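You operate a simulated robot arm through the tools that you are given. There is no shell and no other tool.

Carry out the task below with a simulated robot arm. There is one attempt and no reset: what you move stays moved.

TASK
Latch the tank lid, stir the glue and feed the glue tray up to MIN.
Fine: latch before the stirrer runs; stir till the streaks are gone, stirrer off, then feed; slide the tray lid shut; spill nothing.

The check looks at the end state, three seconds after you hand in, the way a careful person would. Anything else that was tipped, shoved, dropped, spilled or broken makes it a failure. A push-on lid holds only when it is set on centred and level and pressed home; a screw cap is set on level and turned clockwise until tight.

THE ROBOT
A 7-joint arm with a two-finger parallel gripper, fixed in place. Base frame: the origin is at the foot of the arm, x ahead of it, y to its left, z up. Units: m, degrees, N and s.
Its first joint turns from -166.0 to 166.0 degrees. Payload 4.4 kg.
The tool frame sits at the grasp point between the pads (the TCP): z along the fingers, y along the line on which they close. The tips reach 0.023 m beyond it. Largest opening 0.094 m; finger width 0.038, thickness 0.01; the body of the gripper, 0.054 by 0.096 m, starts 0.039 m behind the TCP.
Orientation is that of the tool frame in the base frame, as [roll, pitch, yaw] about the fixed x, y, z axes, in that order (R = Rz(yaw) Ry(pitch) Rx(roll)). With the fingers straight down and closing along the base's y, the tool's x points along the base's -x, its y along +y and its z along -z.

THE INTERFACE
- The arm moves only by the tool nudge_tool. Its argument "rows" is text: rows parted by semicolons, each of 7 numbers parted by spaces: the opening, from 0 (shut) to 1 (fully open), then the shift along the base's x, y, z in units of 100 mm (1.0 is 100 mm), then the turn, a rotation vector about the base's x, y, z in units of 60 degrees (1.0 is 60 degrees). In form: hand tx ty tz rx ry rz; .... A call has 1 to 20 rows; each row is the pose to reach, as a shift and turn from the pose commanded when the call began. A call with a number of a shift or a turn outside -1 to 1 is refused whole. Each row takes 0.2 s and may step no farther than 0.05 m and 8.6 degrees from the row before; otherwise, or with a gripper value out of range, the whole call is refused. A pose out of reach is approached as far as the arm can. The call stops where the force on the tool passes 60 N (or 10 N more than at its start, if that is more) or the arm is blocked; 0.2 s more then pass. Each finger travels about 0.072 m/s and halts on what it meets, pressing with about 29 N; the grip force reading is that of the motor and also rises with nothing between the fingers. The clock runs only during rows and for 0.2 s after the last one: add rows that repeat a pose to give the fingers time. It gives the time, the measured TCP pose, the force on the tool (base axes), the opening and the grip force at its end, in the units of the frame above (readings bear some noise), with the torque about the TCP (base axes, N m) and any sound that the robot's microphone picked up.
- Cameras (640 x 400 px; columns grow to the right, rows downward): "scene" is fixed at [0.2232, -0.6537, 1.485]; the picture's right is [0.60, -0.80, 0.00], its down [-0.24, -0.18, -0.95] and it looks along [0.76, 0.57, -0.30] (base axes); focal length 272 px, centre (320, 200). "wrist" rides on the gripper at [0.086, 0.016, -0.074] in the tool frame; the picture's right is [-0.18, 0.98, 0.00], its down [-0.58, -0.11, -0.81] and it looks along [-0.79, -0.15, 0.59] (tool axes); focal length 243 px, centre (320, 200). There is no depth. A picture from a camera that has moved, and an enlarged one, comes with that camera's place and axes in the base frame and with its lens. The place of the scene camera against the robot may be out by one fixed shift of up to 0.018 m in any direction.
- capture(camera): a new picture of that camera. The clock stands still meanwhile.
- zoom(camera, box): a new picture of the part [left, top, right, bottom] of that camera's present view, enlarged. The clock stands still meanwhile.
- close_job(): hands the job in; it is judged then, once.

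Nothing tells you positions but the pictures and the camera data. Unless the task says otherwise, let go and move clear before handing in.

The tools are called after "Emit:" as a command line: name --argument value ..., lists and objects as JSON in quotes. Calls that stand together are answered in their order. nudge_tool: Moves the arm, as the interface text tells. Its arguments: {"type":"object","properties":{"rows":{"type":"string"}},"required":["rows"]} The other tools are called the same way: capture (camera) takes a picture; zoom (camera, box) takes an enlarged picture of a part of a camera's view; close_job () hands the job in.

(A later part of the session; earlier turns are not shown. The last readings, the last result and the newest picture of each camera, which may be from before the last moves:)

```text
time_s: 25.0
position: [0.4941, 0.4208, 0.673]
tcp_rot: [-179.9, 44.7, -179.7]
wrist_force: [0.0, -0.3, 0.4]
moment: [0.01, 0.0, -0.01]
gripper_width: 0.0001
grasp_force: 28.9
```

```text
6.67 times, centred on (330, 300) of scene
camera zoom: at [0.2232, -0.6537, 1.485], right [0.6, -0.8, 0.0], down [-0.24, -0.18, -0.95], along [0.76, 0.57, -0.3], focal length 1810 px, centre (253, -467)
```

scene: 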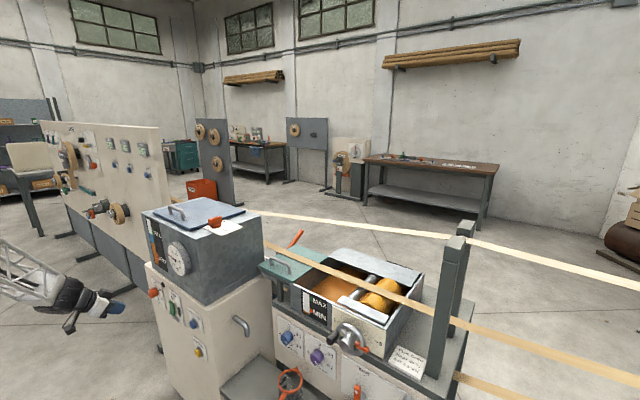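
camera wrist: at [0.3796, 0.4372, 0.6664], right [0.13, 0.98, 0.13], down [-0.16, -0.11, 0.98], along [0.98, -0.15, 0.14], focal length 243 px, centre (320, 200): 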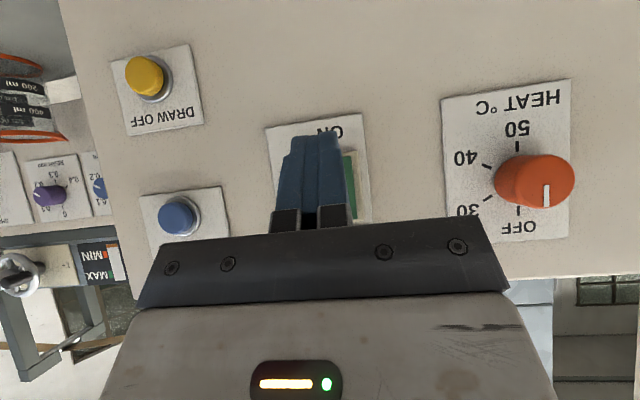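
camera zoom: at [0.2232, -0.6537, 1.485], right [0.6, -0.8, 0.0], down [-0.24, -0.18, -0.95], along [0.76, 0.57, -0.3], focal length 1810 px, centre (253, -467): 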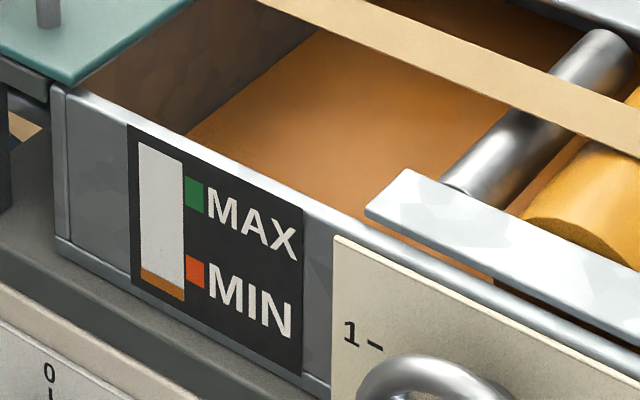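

The sight glass showed a separate blue layer on the orange glue, which I take to be the unmixed part. I'll move to the OFF-press position and let time pass while I watch it.

Emit:
nudge_tool --rows "0 0 0 0.2 0 0 0;0 0 0 0.45 0 0 0;0 0 0 0.45 0 0 0;0 0 0 0.45 0 0 0;0 0 0 0.45 0 0 0;0 0 0 0.45 0 0 0;0 0 0 0.45 0 0 0;0 0 0 0.45 0 0 0;0 0 0 0.45 0 0 0;0 0 0 0.45 0 0 0"

Emit:
zoom --camera "scene" --box '[140, 205, 204, 275]'

Emit:
capture --camera "wrist"

```text
time_s: 27.2
position: [0.4949, 0.4222, 0.7184]
tcp_rot: [-179.7, 44.8, -179.7]
wrist_force: [0.7, 0.5, 0.3]
moment: [-0.01, -0.01, 0.01]
gripper_width: 0.0001
grasp_force: 29.0
```

```text
5.71 times, centred on (172, 240) of scene
camera zoom: at [0.2232, -0.6537, 1.485], right [0.6, -0.8, 0.0], down [-0.24, -0.18, -0.95], along [0.76, 0.57, -0.3], focal length 1552 px, centre (1166, -29)
```

zoom: 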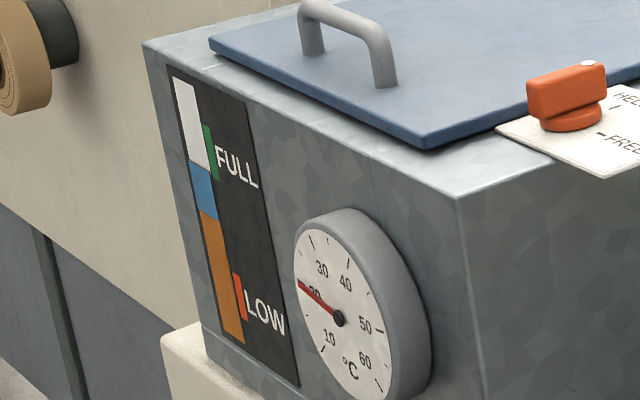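

```text
taken
camera wrist: at [0.3804, 0.4374, 0.7108], right [0.13, 0.98, 0.13], down [-0.16, -0.11, 0.98], along [0.98, -0.15, 0.14], focal length 243 px, centre (320, 200)
```

wrist: 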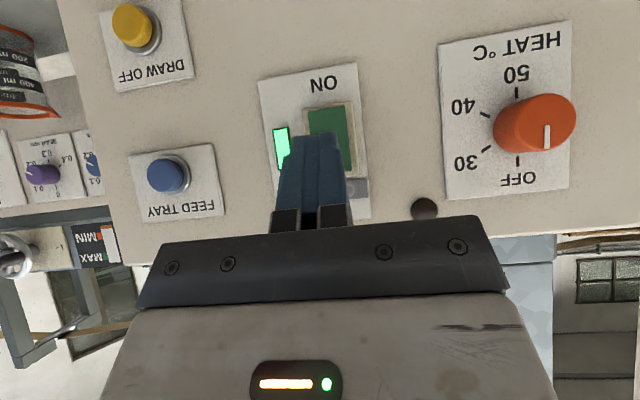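

No visible change after about 3 s. I'll keep waiting and check the sight glass each time.

Emit:
nudge_tool --rows "0 0 0 0 0 0 0;0 0 0 0 0 0 0;0 0 0 0 0 0 0;0 0 0 0 0 0 0;0 0 0 0 0 0 0;0 0 0 0 0 0 0;0 0 0 0 0 0 0;0 0 0 0 0 0 0;0 0 0 0 0 0 0;0 0 0 0 0 0 0;0 0 0 0 0 0 0;0 0 0 0 0 0 0;0 0 0 0 0 0 0;0 0 0 0 0 0 0;0 0 0 0 0 0 0;0 0 0 0 0 0 0;0 0 0 0 0 0 0;0 0 0 0 0 0 0;0 0 0 0 0 0 0;0 0 0 0 0 0 0"

Emit:
zoom --camera "scene" --box '[140, 205, 204, 275]'

Emit:
capture --camera "scene"

```text
time_s: 31.4
position: [0.4949, 0.4227, 0.7179]
tcp_rot: [-179.7, 44.8, -179.8]
wrist_force: [-0.1, -0.7, 0.0]
moment: [0.04, -0.03, 0.0]
gripper_width: 0.0
grasp_force: 29.1
```

```text
5.71 times, centred on (172, 240) of scene
camera zoom: at [0.2232, -0.6537, 1.485], right [0.6, -0.8, 0.0], down [-0.24, -0.18, -0.95], along [0.76, 0.57, -0.3], focal length 1552 px, centre (1166, -29)
```

zoom: 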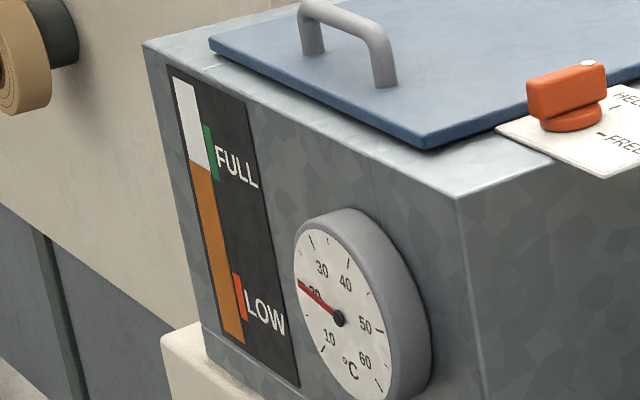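

```text
taken
```

scene: 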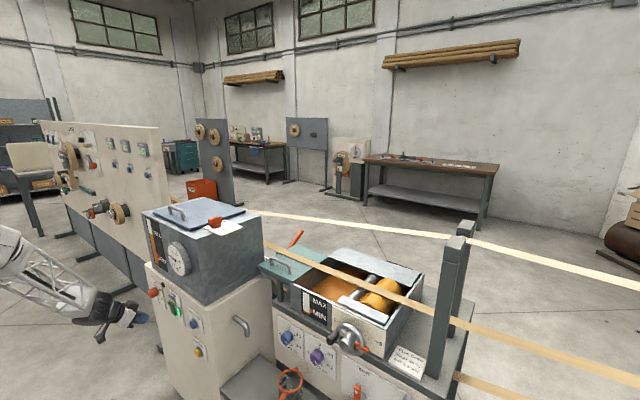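

The blue layer is gone. I'll check closely for any remaining streaks.

Emit:
zoom --camera "scene" --box '[144, 215, 174, 265]'

Emit:
zoom --camera "scene" --box '[260, 230, 440, 340]'

```text
8.00 times, centred on (159, 240) of scene
camera zoom: at [0.2232, -0.6537, 1.485], right [0.6, -0.8, 0.0], down [-0.24, -0.18, -0.95], along [0.76, 0.57, -0.3], focal length 2172 px, centre (1608, -120)
```

zoom: 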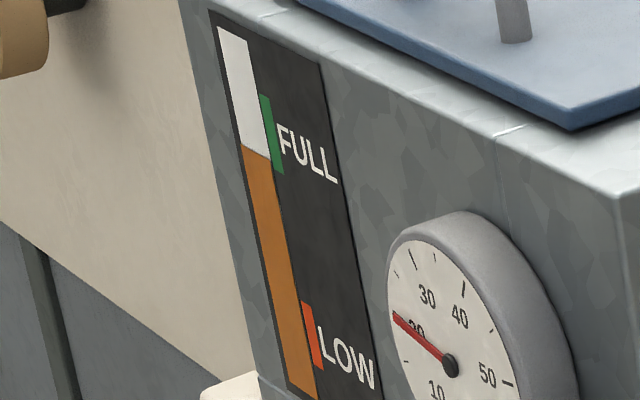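

```text
3.56 times, centred on (350, 285) of scene
camera zoom: at [0.2232, -0.6537, 1.485], right [0.6, -0.8, 0.0], down [-0.24, -0.18, -0.95], along [0.76, 0.57, -0.3], focal length 966 px, centre (213, -102)
```

zoom: 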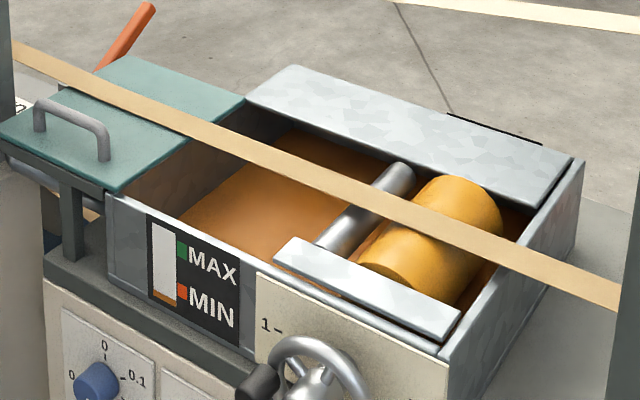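

The sight glass is uniform orange, so I'll press the OFF end of the rocker in small steps.

Emit:
nudge_tool --rows "0 0.3 0 0 0 0 0;0 0.55 0 0 0 0 0;0 0.62 0 0 0 0 0;0 0.67 0 0 0 0 0;0 0.72 0 0 0 0 0;0 0.76 0 0 0 0 0"

Emit:
zoom --camera "scene" --box '[110, 260, 230, 350]'

```text
time_s: 32.8
position: [0.5692, 0.4216, 0.7169]
tcp_rot: [-179.8, 44.9, -179.7]
wrist_force: [-0.8, 0.3, 0.4]
moment: [-0.02, 0.0, 0.01]
gripper_width: 0.0
grasp_force: 29.1
```

```text
4.44 times, centred on (170, 305) of scene
camera zoom: at [0.2232, -0.6537, 1.485], right [0.6, -0.8, 0.0], down [-0.24, -0.18, -0.95], along [0.76, 0.57, -0.3], focal length 1207 px, centre (987, -267)
```

zoom: 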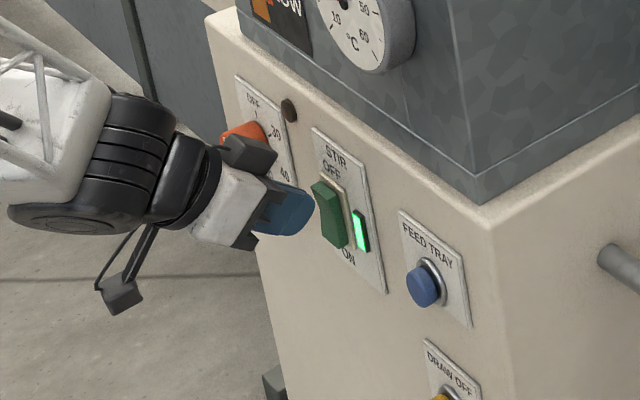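

No contact yet, so I'll keep going in 3 mm steps.

Emit:
nudge_tool --rows "0 0.03 0 0 0 0 0;0 0.06 0 0 0 0 0;0 0.09 0 0 0 0 0;0 0.12 0 0 0 0 0"

Emit:
zoom --camera "scene" --box '[110, 260, 230, 350]'

```text
time_s: 33.5
position: [0.5746, 0.4218, 0.7184]
tcp_rot: [-179.8, 44.8, -179.6]
wrist_force: [-35.5, -3.1, 18.5]
moment: [0.07, -0.4, -0.14]
gripper_width: 0.0001
grasp_force: 29.3
heard: click
stopped in row 3: the force on the tool passed its limit at 78 N (the readings are from after the stop); the commanded pose is now the measured one
```

```text
4.44 times, centred on (170, 305) of scene
camera zoom: at [0.2232, -0.6537, 1.485], right [0.6, -0.8, 0.0], down [-0.24, -0.18, -0.95], along [0.76, 0.57, -0.3], focal length 1207 px, centre (987, -267)
```

zoom: 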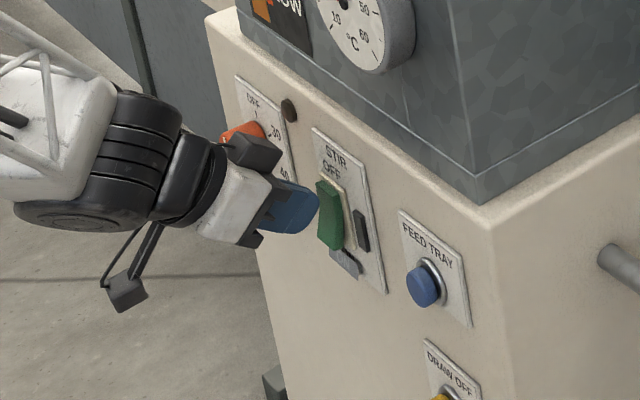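

STIR is off and the lamp is dark. I'll retract and move to the FEED TRAY button at about (0.605, 0.25, 0.70), well above DRAW OFF.

Emit:
nudge_tool --rows "0 -0.3 0 0 0 0 0;0 -0.6 0 0 0 0 0;0 -0.6 -0.4 -0.05 0 0 0;0 -0.6 -0.8 -0.1 0 0 0;0 -0.6 -1 -0.13 0 0 0;0 -0.6 -1 -0.13 0 0 0"

Emit:
capture --camera "wrist"

Emit:
zoom --camera "scene" --box '[110, 260, 230, 350]'

```text
time_s: 34.9
position: [0.5161, 0.3208, 0.705]
tcp_rot: [-179.8, 44.7, -179.9]
wrist_force: [0.0, 0.2, 0.6]
moment: [0.01, -0.03, -0.03]
gripper_width: 0.0
grasp_force: 28.9
```

```text
taken
camera wrist: at [0.4017, 0.3363, 0.6977], right [0.13, 0.98, 0.13], down [-0.16, -0.11, 0.98], along [0.98, -0.15, 0.14], focal length 243 px, centre (320, 200)
```

wrist: 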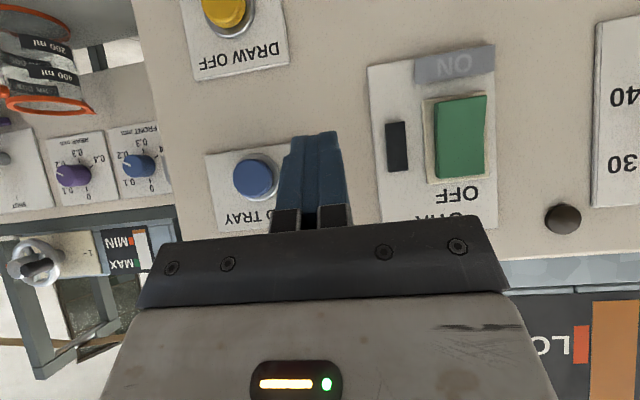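

```text
4.44 times, centred on (170, 305) of scene
camera zoom: at [0.2232, -0.6537, 1.485], right [0.6, -0.8, 0.0], down [-0.24, -0.18, -0.95], along [0.76, 0.57, -0.3], focal length 1207 px, centre (987, -267)
```

zoom: 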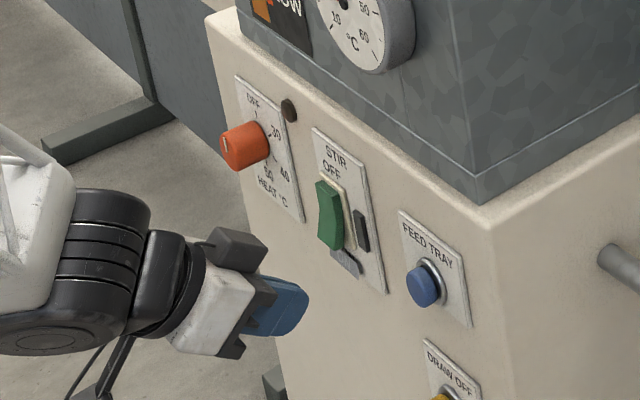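

The button is centred at about (y 0.254, z 0.701). I'll align and approach to just short of contact.

Emit:
nudge_tool --rows "0 0 -0.35 0 0 0 0;0 0 -0.67 0 0 0 0;0 0.15 -0.67 0 0 0 0;0 0.25 -0.67 0 0 0 0;0 0.25 -0.67 0 0 0 0"

Emit:
capture --camera "wrist"

Emit:
zoom --camera "scene" --box '[130, 260, 250, 350]'

Emit:
zoom --camera "scene" --box '[290, 280, 340, 330]'

```text
time_s: 36.1
position: [0.5393, 0.2543, 0.7046]
tcp_rot: [-179.9, 44.7, -179.7]
wrist_force: [0.0, 0.2, 0.2]
moment: [0.0, 0.03, 0.01]
gripper_width: 0.0
grasp_force: 28.4
```

```text
taken
camera wrist: at [0.4257, 0.2698, 0.6972], right [0.13, 0.98, 0.13], down [-0.15, -0.11, 0.98], along [0.98, -0.15, 0.14], focal length 243 px, centre (320, 200)
```

wrist: 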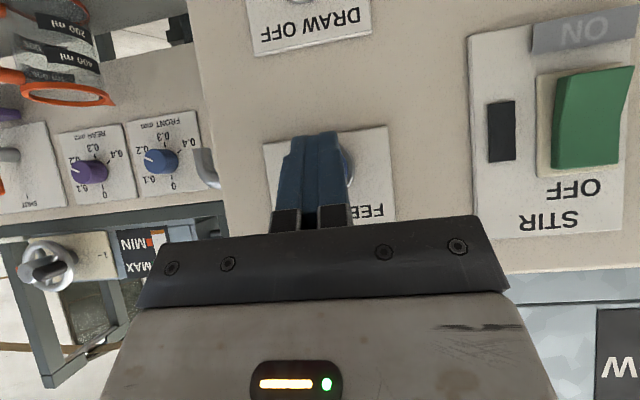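

```text
4.44 times, centred on (190, 305) of scene
camera zoom: at [0.2232, -0.6537, 1.485], right [0.6, -0.8, 0.0], down [-0.24, -0.18, -0.95], along [0.76, 0.57, -0.3], focal length 1207 px, centre (898, -267)
```

zoom: 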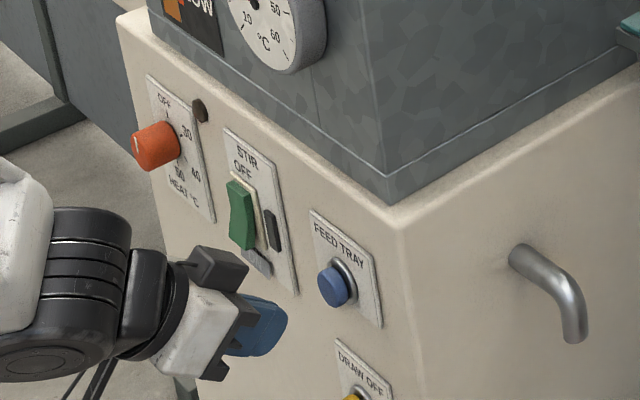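

```text
8.00 times, centred on (315, 305) of scene
camera zoom: at [0.2232, -0.6537, 1.485], right [0.6, -0.8, 0.0], down [-0.24, -0.18, -0.95], along [0.76, 0.57, -0.3], focal length 2172 px, centre (360, -640)
```

zoom: 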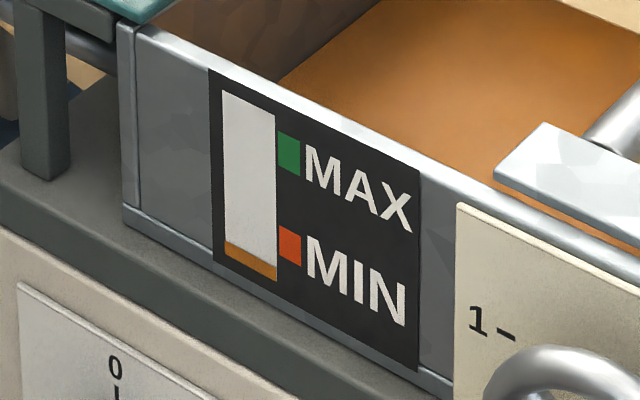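

The fingertip is in front of the blue button and the gauge sits below MIN. I'll press in small steps and check the gauge after each.

Emit:
nudge_tool --rows "0 0.1 0.03 0 0 0 0;0 0.14 0.03 0 0 0 0;0 0.18 0.03 0 0 0 0"

Emit:
zoom --camera "scene" --box '[130, 260, 250, 350]'

```text
time_s: 36.9
position: [0.5573, 0.257, 0.7045]
tcp_rot: [-179.8, 44.8, -179.7]
wrist_force: [-0.2, -0.4, -0.8]
moment: [-0.02, -0.02, -0.03]
gripper_width: 0.0001
grasp_force: 28.6
```

```text
4.44 times, centred on (190, 305) of scene
camera zoom: at [0.2232, -0.6537, 1.485], right [0.6, -0.8, 0.0], down [-0.24, -0.18, -0.95], along [0.76, 0.57, -0.3], focal length 1207 px, centre (898, -267)
```

zoom: 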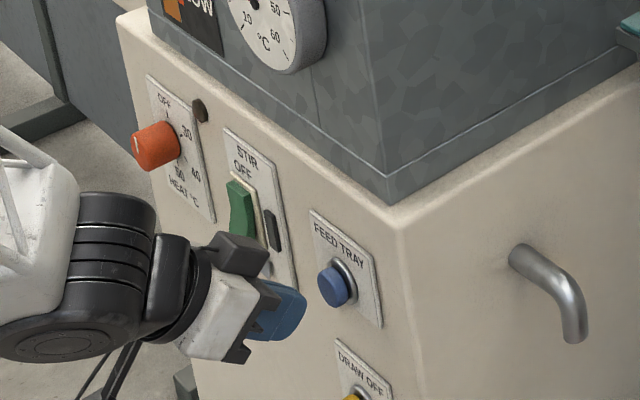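

Emit:
nudge_tool --rows "0 0.04 0 0 0 0 0;0 0.07 0 0 0 0 0;0 0.1 0 0 0 0 0"

Emit:
zoom --camera "scene" --box '[130, 260, 250, 350]'

Emit:
zoom --camera "scene" --box '[290, 280, 340, 330]'

```text
time_s: 37.7
position: [0.5688, 0.2587, 0.7042]
tcp_rot: [-179.8, 44.9, -179.7]
wrist_force: [0.8, -0.3, -0.1]
moment: [0.03, 0.02, 0.01]
gripper_width: 0.0001
grasp_force: 29.2
```

```text
4.44 times, centred on (190, 305) of scene
camera zoom: at [0.2232, -0.6537, 1.485], right [0.6, -0.8, 0.0], down [-0.24, -0.18, -0.95], along [0.76, 0.57, -0.3], focal length 1207 px, centre (898, -267)
```

zoom: 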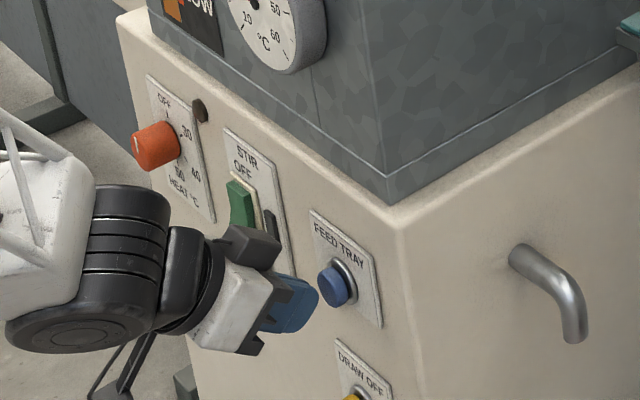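

```text
8.00 times, centred on (315, 305) of scene
camera zoom: at [0.2232, -0.6537, 1.485], right [0.6, -0.8, 0.0], down [-0.24, -0.18, -0.95], along [0.76, 0.57, -0.3], focal length 2172 px, centre (360, -640)
```

zoom: 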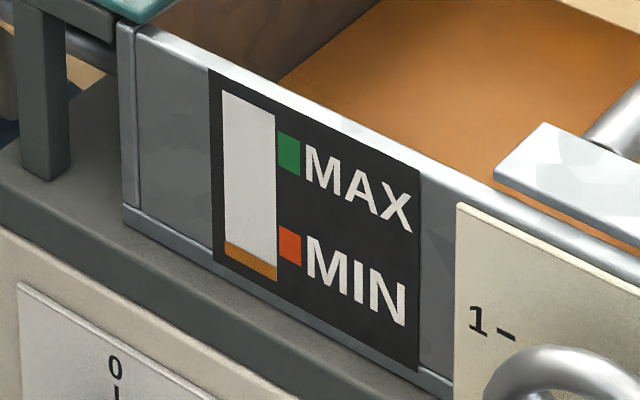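

Emit:
nudge_tool --rows "0 0.03 -0.03 0 0 0 0;0 0.05 -0.03 0 0 0 0;0 0.07 -0.03 0 0 0 0"

Emit:
zoom --camera "scene" --box '[130, 260, 250, 350]'

Emit:
zoom --camera "scene" --box '[290, 280, 340, 330]'

```text
time_s: 38.5
position: [0.5742, 0.2546, 0.7037]
tcp_rot: [-179.7, 44.7, -179.8]
wrist_force: [-11.4, 3.3, 1.3]
moment: [0.03, -0.01, 0.09]
gripper_width: 0.0
grasp_force: 29.1
heard: click
```

```text
4.44 times, centred on (190, 305) of scene
camera zoom: at [0.2232, -0.6537, 1.485], right [0.6, -0.8, 0.0], down [-0.24, -0.18, -0.95], along [0.76, 0.57, -0.3], focal length 1207 px, centre (898, -267)
```

zoom: 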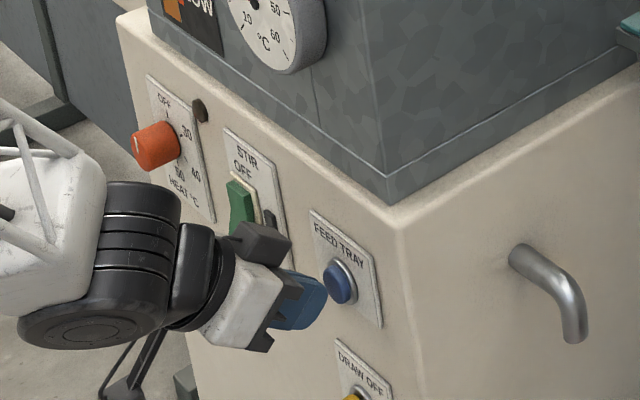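

```text
8.00 times, centred on (315, 305) of scene
camera zoom: at [0.2232, -0.6537, 1.485], right [0.6, -0.8, 0.0], down [-0.24, -0.18, -0.95], along [0.76, 0.57, -0.3], focal length 2172 px, centre (360, -640)
```

zoom: 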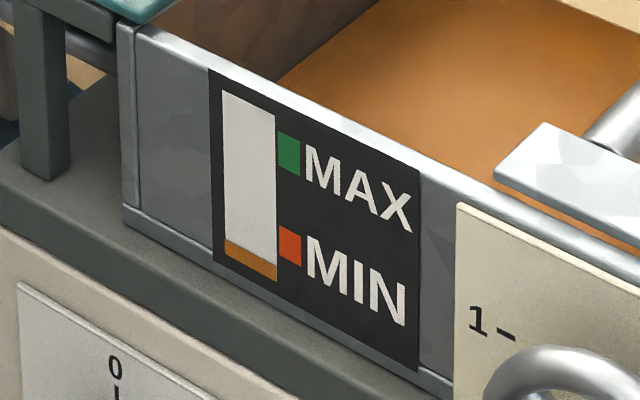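

It clicked and the button is in, with the level just starting to rise. I'll hold for about a second.

Emit:
nudge_tool --rows "0 0 0 0 0 0 0;0 0 0 0 0 0 0;0 0 0 0 0 0 0;0 0 0 0 0 0 0;0 0 0 0 0 0 0"

Emit:
zoom --camera "scene" --box '[290, 280, 340, 330]'

```text
time_s: 39.7
position: [0.5757, 0.2552, 0.7049]
tcp_rot: [-179.8, 44.8, -179.6]
wrist_force: [-11.7, 0.2, -4.3]
moment: [0.0, 0.14, 0.04]
gripper_width: 0.0
grasp_force: 29.6
```

```text
8.00 times, centred on (315, 305) of scene
camera zoom: at [0.2232, -0.6537, 1.485], right [0.6, -0.8, 0.0], down [-0.24, -0.18, -0.95], along [0.76, 0.57, -0.3], focal length 2172 px, centre (360, -640)
```

zoom: 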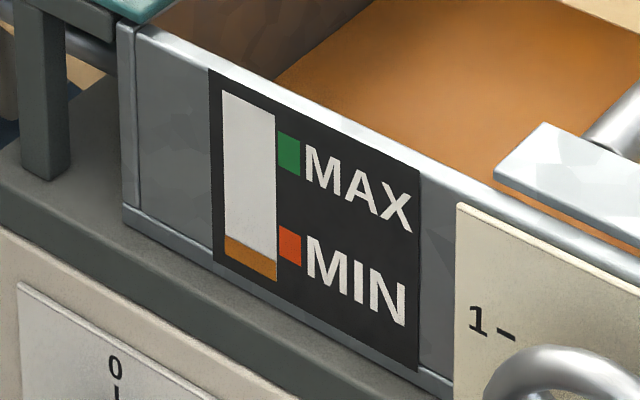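

Emit:
zoom --camera "scene" --box '[304, 300, 334, 320]'

```text
16.00 times, centred on (319, 310) of scene
camera zoom: at [0.2232, -0.6537, 1.485], right [0.6, -0.8, 0.0], down [-0.24, -0.18, -0.95], along [0.76, 0.57, -0.3], focal length 4345 px, centre (336, -1560)
```

zoom: 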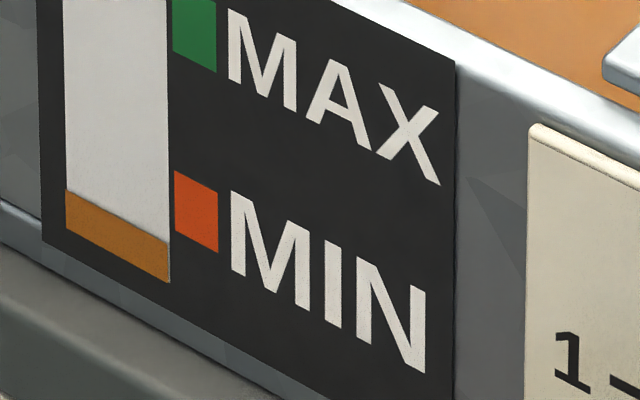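

The level is just under the MIN block. I'll hold another 2 s and measure how fast it rises.

Emit:
nudge_tool --rows "0 0 0 0 0 0 0;0 0 0 0 0 0 0;0 0 0 0 0 0 0;0 0 0 0 0 0 0;0 0 0 0 0 0 0;0 0 0 0 0 0 0;0 0 0 0 0 0 0;0 0 0 0 0 0 0;0 0 0 0 0 0 0"

Emit:
zoom --camera "scene" --box '[304, 300, 334, 320]'

Emit:
zoom --camera "scene" --box '[130, 200, 250, 350]'

```text
time_s: 41.7
position: [0.5755, 0.2543, 0.7059]
tcp_rot: [-179.7, 44.8, -179.7]
wrist_force: [-13.5, -3.7, -4.3]
moment: [-0.05, 0.16, -0.08]
gripper_width: 0.0
grasp_force: 29.2
```

```text
16.00 times, centred on (319, 310) of scene
camera zoom: at [0.2232, -0.6537, 1.485], right [0.6, -0.8, 0.0], down [-0.24, -0.18, -0.95], along [0.76, 0.57, -0.3], focal length 4345 px, centre (336, -1560)
```

zoom: 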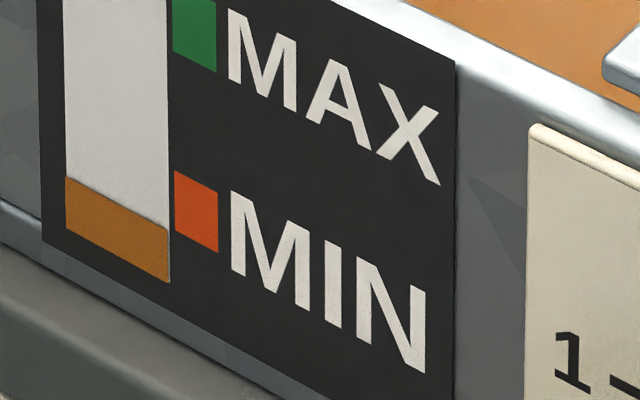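

```text
2.67 times, centred on (190, 275) of scene
camera zoom: at [0.2232, -0.6537, 1.485], right [0.6, -0.8, 0.0], down [-0.24, -0.18, -0.95], along [0.76, 0.57, -0.3], focal length 724 px, centre (667, 0)
```

zoom: 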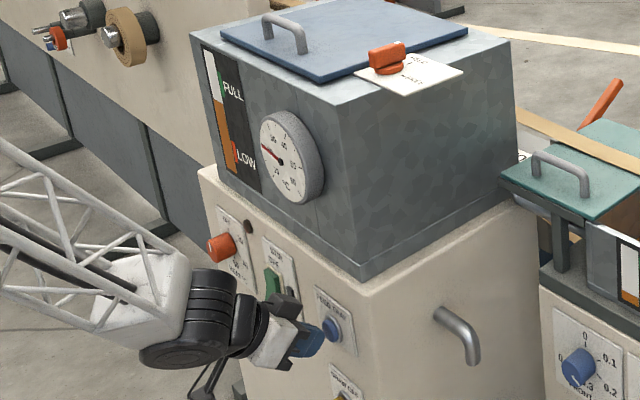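

The level rises about 6 px/s in this zoom and needs about 30 px to reach the centre of MIN. I'll hold about 3.6 s, then recheck.

Emit:
nudge_tool --rows "0 0 0 0 0 0 0;0 0 0 0 0 0 0;0 0 0 0 0 0 0;0 0 0 0 0 0 0;0 0 0 0 0 0 0;0 0 0 0 0 0 0;0 0 0 0 0 0 0;0 0 0 0 0 0 0;0 0 0 0 0 0 0;0 0 0 0 0 0 0;0 0 0 0 0 0 0;0 0 0 0 0 0 0;0 0 0 0 0 0 0;0 0 0 0 0 0 0;0 0 0 0 0 0 0;0 0 0 0 0 0 0;0 0 0 0 0 0 0"

Emit:
zoom --camera "scene" --box '[304, 300, 334, 320]'

```text
time_s: 45.3
position: [0.5742, 0.2551, 0.7045]
tcp_rot: [-179.8, 44.8, -179.7]
wrist_force: [-13.7, 1.2, 1.2]
moment: [0.07, 0.02, 0.02]
gripper_width: 0.0
grasp_force: 28.6
```

```text
16.00 times, centred on (319, 310) of scene
camera zoom: at [0.2232, -0.6537, 1.485], right [0.6, -0.8, 0.0], down [-0.24, -0.18, -0.95], along [0.76, 0.57, -0.3], focal length 4345 px, centre (336, -1560)
```

zoom: 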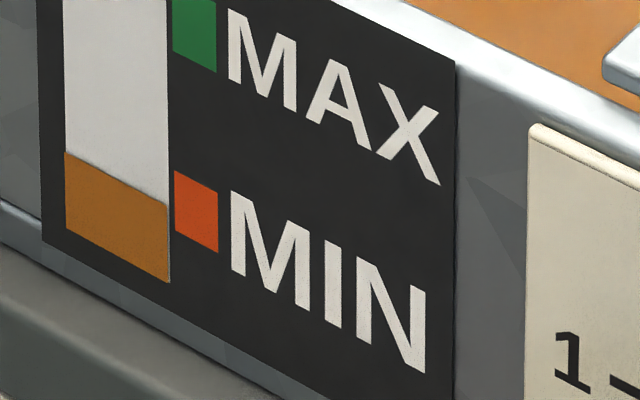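

The level is just below the centre of MIN. I'll hold about 1 s more and then release.

Emit:
nudge_tool --rows "0 0 0 0 0 0 0;0 0 0 0 0 0 0;0 0 0 0 0 0 0;0 0 0 0 0 0 0;0 0 0 0 0 0 0;0 -0.2 0 0 0 0 0;0 -0.5 0 0 0 0 0;0 -0.8 0 0 0 0 0"

Emit:
zoom --camera "scene" --box '[304, 300, 334, 320]'

Emit:
capture --camera "wrist"

Emit:
zoom --camera "scene" --box '[130, 200, 250, 350]'

```text
time_s: 47.1
position: [0.4961, 0.2548, 0.706]
tcp_rot: [-179.8, 44.7, -179.6]
wrist_force: [-0.6, -0.9, 0.1]
moment: [-0.02, -0.01, 0.0]
gripper_width: 0.0
grasp_force: 28.7
```

```text
16.00 times, centred on (319, 310) of scene
camera zoom: at [0.2232, -0.6537, 1.485], right [0.6, -0.8, 0.0], down [-0.24, -0.18, -0.95], along [0.76, 0.57, -0.3], focal length 4345 px, centre (336, -1560)
```

zoom: 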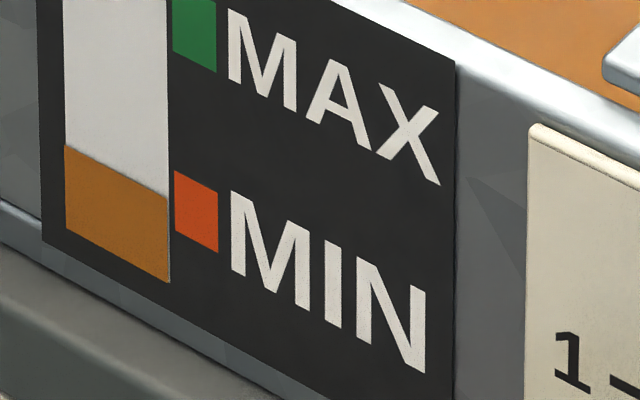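

```text
taken
camera wrist: at [0.3813, 0.27, 0.6981], right [0.13, 0.98, 0.13], down [-0.16, -0.11, 0.98], along [0.98, -0.15, 0.14], focal length 243 px, centre (320, 200)
```

wrist: 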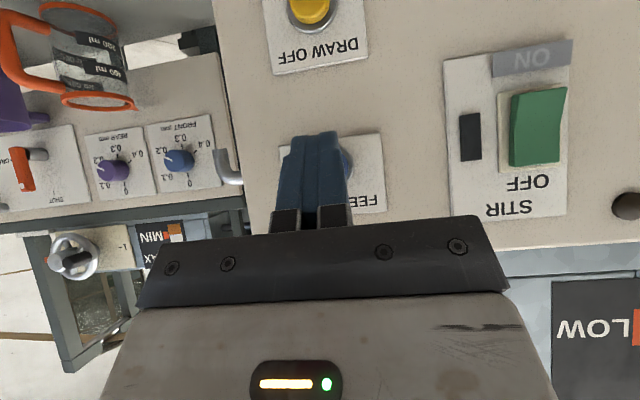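

```text
2.67 times, centred on (190, 275) of scene
camera zoom: at [0.2232, -0.6537, 1.485], right [0.6, -0.8, 0.0], down [-0.24, -0.18, -0.95], along [0.76, 0.57, -0.3], focal length 724 px, centre (667, 0)
```

zoom: 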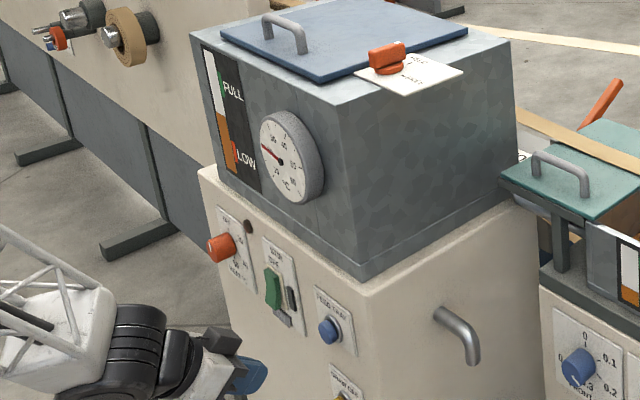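

The button is released and the level sits at about the middle of the MIN block. I'll check whether it's steady and exactly where it is.

Emit:
nudge_tool --rows "0 0 0 0 0 0 0;0 0 0 0 0 0 0;0 0 0 0 0 0 0;0 0 0 0 0 0 0"

Emit:
zoom --camera "scene" --box '[306, 302, 318, 318]'

Emit:
zoom --camera "wrist" --box '[130, 215, 190, 255]'

```text
time_s: 48.1
position: [0.4965, 0.2549, 0.706]
tcp_rot: [-179.7, 44.9, -179.8]
wrist_force: [0.2, 0.7, 0.9]
moment: [0.02, 0.01, -0.01]
gripper_width: 0.0001
grasp_force: 29.2
```

```text
16.00 times, centred on (312, 310) of scene
camera zoom: at [0.2232, -0.6537, 1.485], right [0.6, -0.8, 0.0], down [-0.24, -0.18, -0.95], along [0.76, 0.57, -0.3], focal length 4345 px, centre (448, -1560)
```

zoom: 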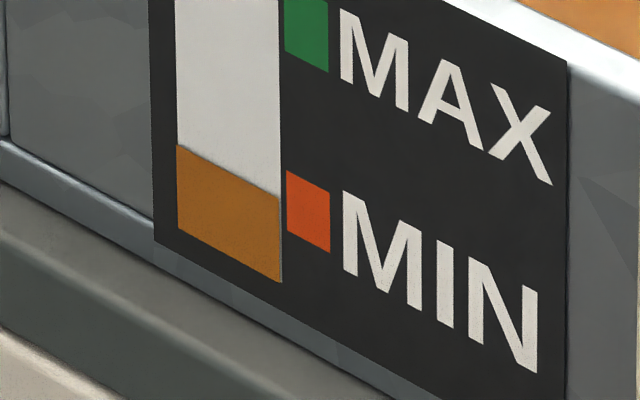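

```text
10.00 times, centred on (160, 235) of wrist
camera zoom: at [0.3814, 0.2702, 0.6981], right [0.13, 0.98, 0.13], down [-0.15, -0.11, 0.98], along [0.98, -0.15, 0.14], focal length 2426 px, centre (1920, -150)
```

zoom: 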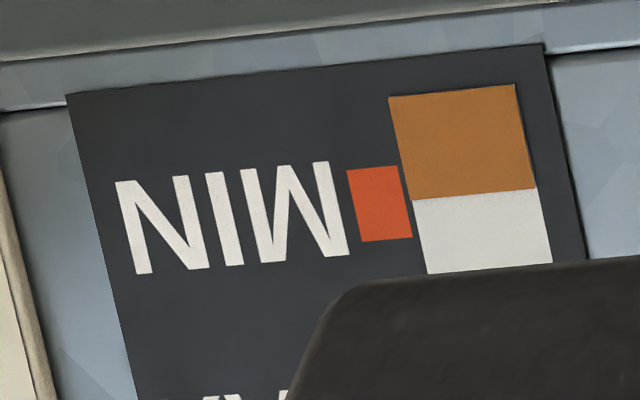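

The level is steady and within a hair of the centre of MIN, slightly under if anything. One more short pulse should put it clearly at the mark.

Emit:
nudge_tool --rows "0 0.4 0 0 0 0 0;0 0.68 0 0 0 0 0;0 0.75 0 0 0 0 0;0 0.78 0 0 0 0 0;0 0.79 0 0 0 0 0;0 0.79 0 0 0 0 0;0 0.6 0 0 0 0 0;0 0.3 0 0 0 0 0;0 0 0 0 0 0 0"

Emit:
zoom --camera "scene" --box '[306, 302, 318, 318]'

Emit:
zoom --camera "wrist" --box '[130, 215, 190, 255]'

Emit:
zoom --camera "scene" --box '[130, 200, 250, 350]'

```text
time_s: 50.1
position: [0.4943, 0.2551, 0.7049]
tcp_rot: [-179.8, 44.8, -179.6]
wrist_force: [-0.7, -0.2, 0.2]
moment: [0.02, -0.03, -0.02]
gripper_width: 0.0
grasp_force: 29.1
heard: click
```

```text
16.00 times, centred on (312, 310) of scene
camera zoom: at [0.2232, -0.6537, 1.485], right [0.6, -0.8, 0.0], down [-0.24, -0.18, -0.95], along [0.76, 0.57, -0.3], focal length 4345 px, centre (448, -1560)
```

zoom: 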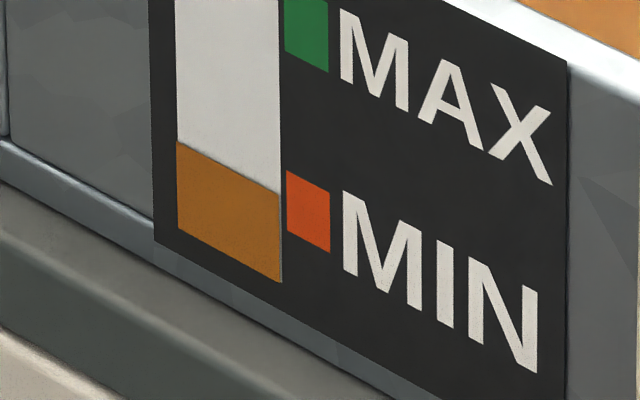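

```text
10.00 times, centred on (160, 235) of wrist
camera zoom: at [0.3807, 0.2703, 0.698], right [0.13, 0.98, 0.13], down [-0.16, -0.11, 0.98], along [0.98, -0.15, 0.14], focal length 2426 px, centre (1920, -150)
```

zoom: 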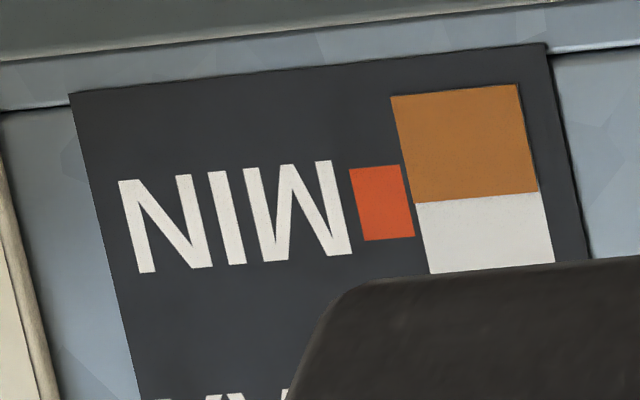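

```text
2.67 times, centred on (190, 275) of scene
camera zoom: at [0.2232, -0.6537, 1.485], right [0.6, -0.8, 0.0], down [-0.24, -0.18, -0.95], along [0.76, 0.57, -0.3], focal length 724 px, centre (667, 0)
```

zoom: 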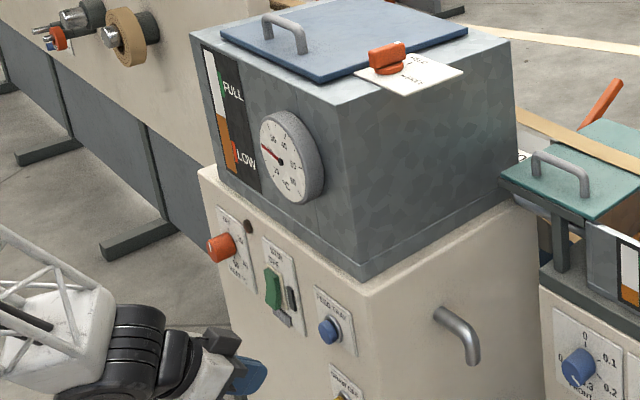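

Level is now at, or a touch above, the centre of MIN, and the feed is off. Next I'll close the tray lid, so I'm retreating upward and levelling the tool to inspect the lid and the strip above it.

Emit:
nudge_tool --rows "0 -0.4 0 0 0 0 0;0 -0.8 0 0.1 0 0 0;0 -1 0 0.5 0 0 0;0 -1 0 1 0 0 0"

Emit:
nudge_tool --rows "0 0 0 0.45 0 0 0;0 0 0 0.9 0 0 0;0 0 0 1 0 0 0"

Emit:
nudge_tool --rows "0 0 0 0.45 0 0 0;0 0 0 0.9 0 0 0;0 0 0 1 0 0 0"

Emit:
nudge_tool --rows "0 0 -0.2 0.3 0 0.125 0;0 0 -0.4 0.6 0 0.25 0;0 0 -0.6 0.9 0 0.375 0;0 0 -0.8 1 0 0.5 0;0 0 -1 1 0 0.625 0;0 0 -1 1 0 0.75 0"

Emit:
nudge_tool --rows "0 0.1 -0.3 0.3 0 0 0;0 0.3 -0.6 0.6 0 0 0;0 0.6 -0.8 0.9 0 0 0;0 0.9 -1 1 0 0 0;0 1 -1 1 0 0 0"

Emit:
capture --camera "wrist"

Emit:
capture --camera "scene"

```text
time_s: 51.1
position: [0.3945, 0.2544, 0.806]
tcp_rot: [-179.8, 44.7, -179.8]
wrist_force: [0.4, -0.6, -0.2]
moment: [0.01, -0.02, 0.06]
gripper_width: 0.0
grasp_force: 29.0
```

```text
time_s: 51.9
position: [0.3958, 0.2555, 0.9053]
tcp_rot: [-179.7, 44.7, -179.7]
wrist_force: [0.5, -0.9, 0.2]
moment: [-0.01, 0.0, 0.0]
gripper_width: 0.0
grasp_force: 28.8
```

```text
time_s: 52.7
position: [0.3943, 0.254, 1.0046]
tcp_rot: [-179.8, 44.8, -179.7]
wrist_force: [0.4, 0.7, -0.4]
moment: [-0.01, -0.02, -0.02]
gripper_width: 0.0
grasp_force: 29.3
```

```text
time_s: 54.1
position: [0.3956, 0.1545, 1.1051]
tcp_rot: [-180.0, -0.3, -179.7]
wrist_force: [-0.4, -1.3, -0.1]
moment: [0.0, 0.0, 0.02]
gripper_width: 0.0003
grasp_force: 29.2
```

```text
time_s: 55.3
position: [0.4959, 0.055, 1.2058]
tcp_rot: [179.9, -0.3, -179.7]
wrist_force: [0.0, 0.1, -0.7]
moment: [-0.03, -0.02, 0.02]
gripper_width: 0.0002
grasp_force: 28.9
```

```text
taken
camera wrist: at [0.4101, 0.0698, 1.2817], right [0.18, 0.98, 0.0], down [0.58, -0.11, 0.8], along [0.79, -0.15, -0.59], focal length 243 px, centre (320, 200)
```

wrist: 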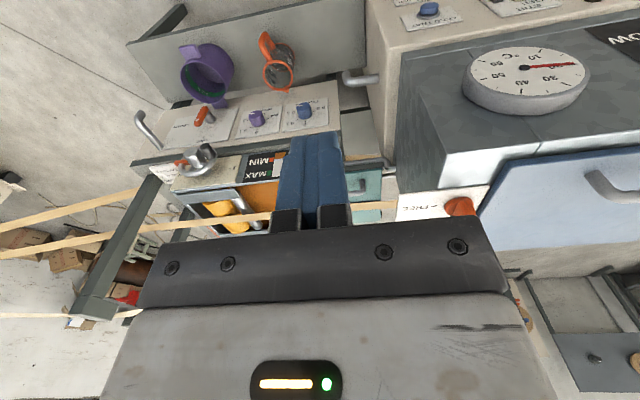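

```text
taken
```

scene: 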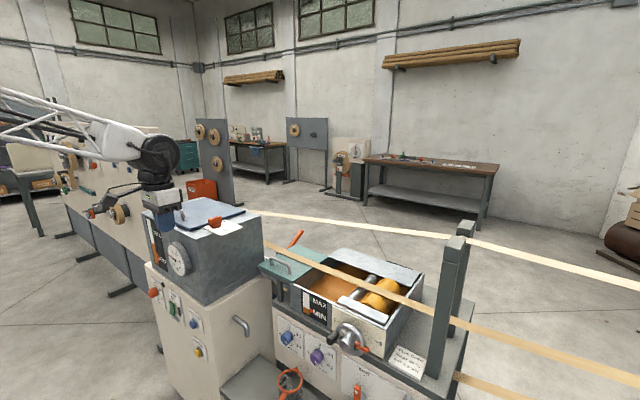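

The path is clear. I'll move forward above the tray lid region.

Emit:
nudge_tool --rows "0 0.4 0 0 0 0 0;0 0.8 0 0 0 0 0;0 1 0 0 0 0 0"

Emit:
nudge_tool --rows "0 0.4 0 0 0 0 0;0 0.8 0 0 0 0 0;0 1 0 0 0 0 0;0 1 0 0 0 0 0"

Emit:
capture --camera "wrist"

Emit:
zoom --camera "wrist" --box '[180, 0, 460, 175]'

```text
time_s: 56.1
position: [0.5969, 0.053, 1.2072]
tcp_rot: [179.9, -0.2, -179.9]
wrist_force: [-0.2, -0.4, 0.5]
moment: [0.01, 0.01, 0.0]
gripper_width: 0.0002
grasp_force: 28.9
```

```text
time_s: 57.1
position: [0.6964, 0.0539, 1.205]
tcp_rot: [180.0, -0.2, -179.8]
wrist_force: [-0.2, 0.7, 0.3]
moment: [-0.02, 0.03, -0.02]
gripper_width: 0.0001
grasp_force: 29.1
```

```text
taken
camera wrist: at [0.6091, 0.0704, 1.2809], right [0.18, 0.98, 0.0], down [0.58, -0.11, 0.8], along [0.79, -0.15, -0.59], focal length 243 px, centre (320, 200)
```

wrist: 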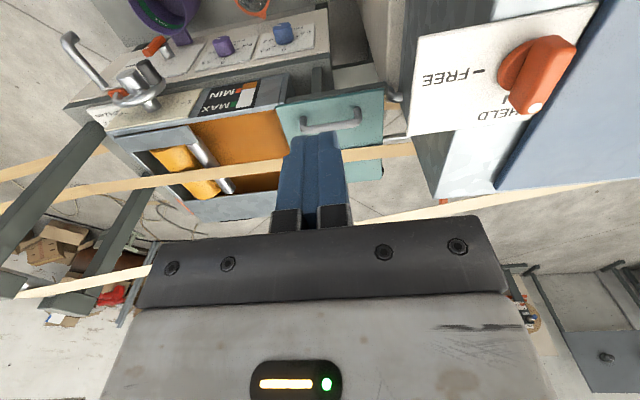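

```text
2.29 times, centred on (320, 88) of wrist
camera zoom: at [0.6091, 0.0704, 1.2809], right [0.18, 0.98, 0.0], down [0.58, -0.11, 0.8], along [0.79, -0.15, -0.59], focal length 555 px, centre (320, 457)
```

zoom: 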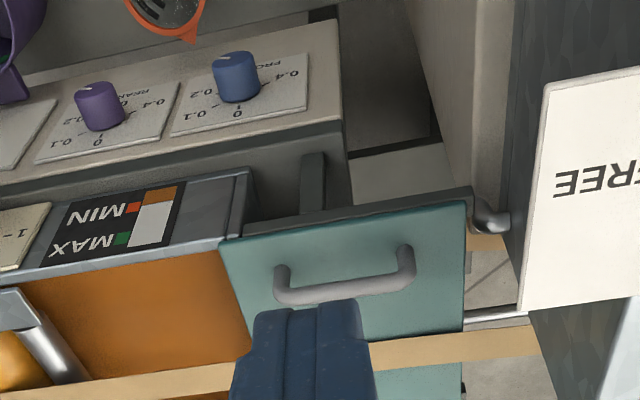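

The tray-lid handle bar runs along y from about -0.01 to 0.087, at x≈0.872, z≈0.919. The strip passes about 10 cm beyond it (x≈0.97, z≈0.913), so there is room to grip. I'll yaw the tool -90° to close along x and hover over the near (-y) end of the handle.

Emit:
nudge_tool --rows "0.5 0.2 0 0 0 0 -0.125;0.5 0.4 -0.1 0 0 0 -0.25;0.5 0.6 -0.2 0 0 0 -0.375;0.5 0.8 -0.3 0 0 0 -0.5;0.5 1 -0.4 0 0 0 -0.625;0.5 1 -0.42 0 0 0 -0.75;0.5 1 -0.42 0 0 0 -0.875;0.5 1 -0.42 0 0 0 -1"

Emit:
nudge_tool --rows "0.5 0.3 0 0 0 0 -0.125;0.5 0.6 0 -0.2 0 0 -0.25;0.5 0.76 0 -0.5 0 0 -0.375;0.5 0.76 0 -0.8 0 0 -0.5;0.5 0.76 0 -0.8 0 0 -0.5"

Emit:
capture --camera "wrist"

Emit:
capture --camera "scene"

```text
time_s: 58.9
position: [0.7968, 0.013, 1.2053]
tcp_rot: [-180.0, -0.2, 120.2]
wrist_force: [0.2, -0.6, -0.4]
moment: [-0.01, 0.02, -0.02]
gripper_width: 0.0471
grasp_force: 0.1
```

```text
time_s: 60.1
position: [0.873, 0.012, 1.1244]
tcp_rot: [-180.0, -0.2, 90.2]
wrist_force: [0.6, 0.5, 1.0]
moment: [0.02, -0.01, 0.01]
gripper_width: 0.047
grasp_force: 0.0
```

```text
taken
camera wrist: at [0.8879, 0.0986, 1.1999], right [0.98, -0.18, 0.0], down [-0.11, -0.58, 0.8], along [-0.15, -0.79, -0.59], focal length 243 px, centre (320, 200)
```

wrist: 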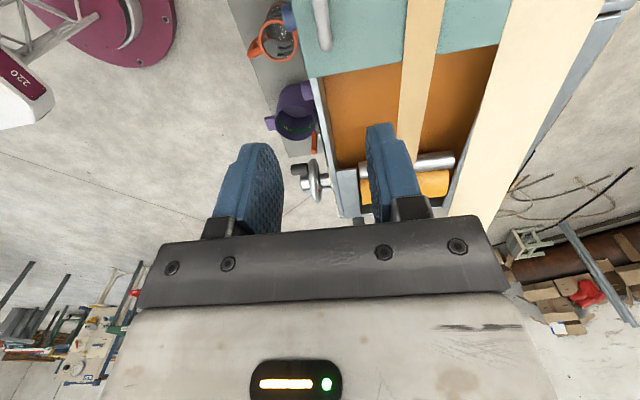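

```text
taken
```

scene: 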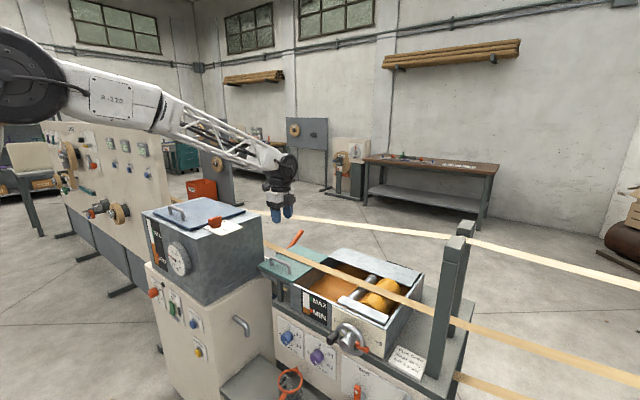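

There are two strips in the same vertical plane at x≈0.955–0.985, one at z≈0.91 and one at z≈1.07. My gripper body reaches x≈0.92, so I'll check the clearance of the wrist parts before descending.

Emit:
zoom --camera "scene" --box '[220, 140, 360, 300]'

Emit:
zoom --camera "wrist" --box '[240, 0, 640, 220]'

```text
2.50 times, centred on (290, 220) of scene
camera zoom: at [0.2232, -0.6537, 1.485], right [0.6, -0.8, 0.0], down [-0.24, -0.18, -0.95], along [0.76, 0.57, -0.3], focal length 679 px, centre (395, 150)
```

zoom: 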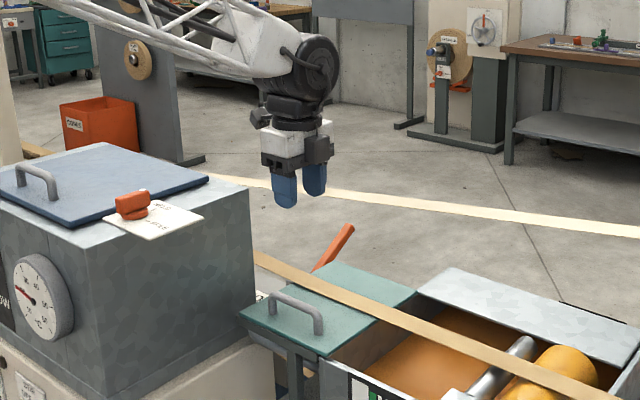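

```text
1.60 times, centred on (440, 110) of wrist
camera zoom: at [0.8879, 0.0986, 1.1999], right [0.98, -0.18, 0.0], down [-0.11, -0.58, 0.8], along [-0.15, -0.79, -0.59], focal length 388 px, centre (128, 344)
```

zoom: 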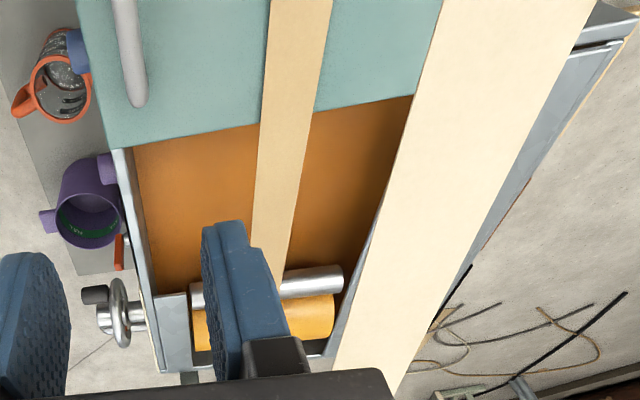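

The handle is centred between the fingers and there is about 3 cm of clearance to the strips. I'll descend halfway, check, then go down to the handle.

Emit:
nudge_tool --rows "0.5 -0.03 0 -0.4 0 0 0;0.5 -0.03 0 -0.8 0 0 0;0.5 -0.03 0 -1 0 0 0;0.5 -0.03 0 -1 0 0 0"

Emit:
capture --camera "wrist"

Emit:
zoom --camera "scene" --box '[220, 140, 360, 300]'

```text
time_s: 61.1
position: [0.8689, 0.0128, 1.0243]
tcp_rot: [-180.0, -0.1, 90.3]
wrist_force: [-0.1, -1.0, 1.0]
moment: [-0.02, 0.01, 0.01]
gripper_width: 0.0469
grasp_force: 0.0
```

```text
taken
camera wrist: at [0.8836, 0.0986, 1.1002], right [0.98, -0.18, 0.0], down [-0.11, -0.58, 0.8], along [-0.15, -0.79, -0.59], focal length 243 px, centre (320, 200)
```

wrist: 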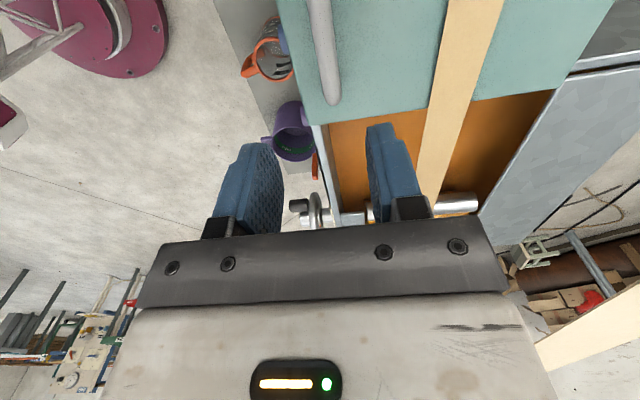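

```text
2.50 times, centred on (290, 220) of scene
camera zoom: at [0.2232, -0.6537, 1.485], right [0.6, -0.8, 0.0], down [-0.24, -0.18, -0.95], along [0.76, 0.57, -0.3], focal length 679 px, centre (395, 150)
```

zoom: 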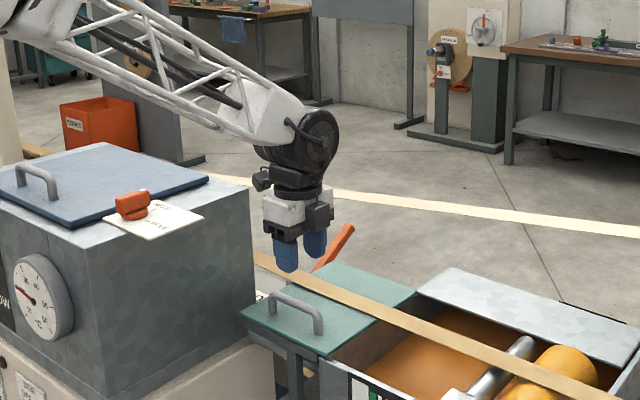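

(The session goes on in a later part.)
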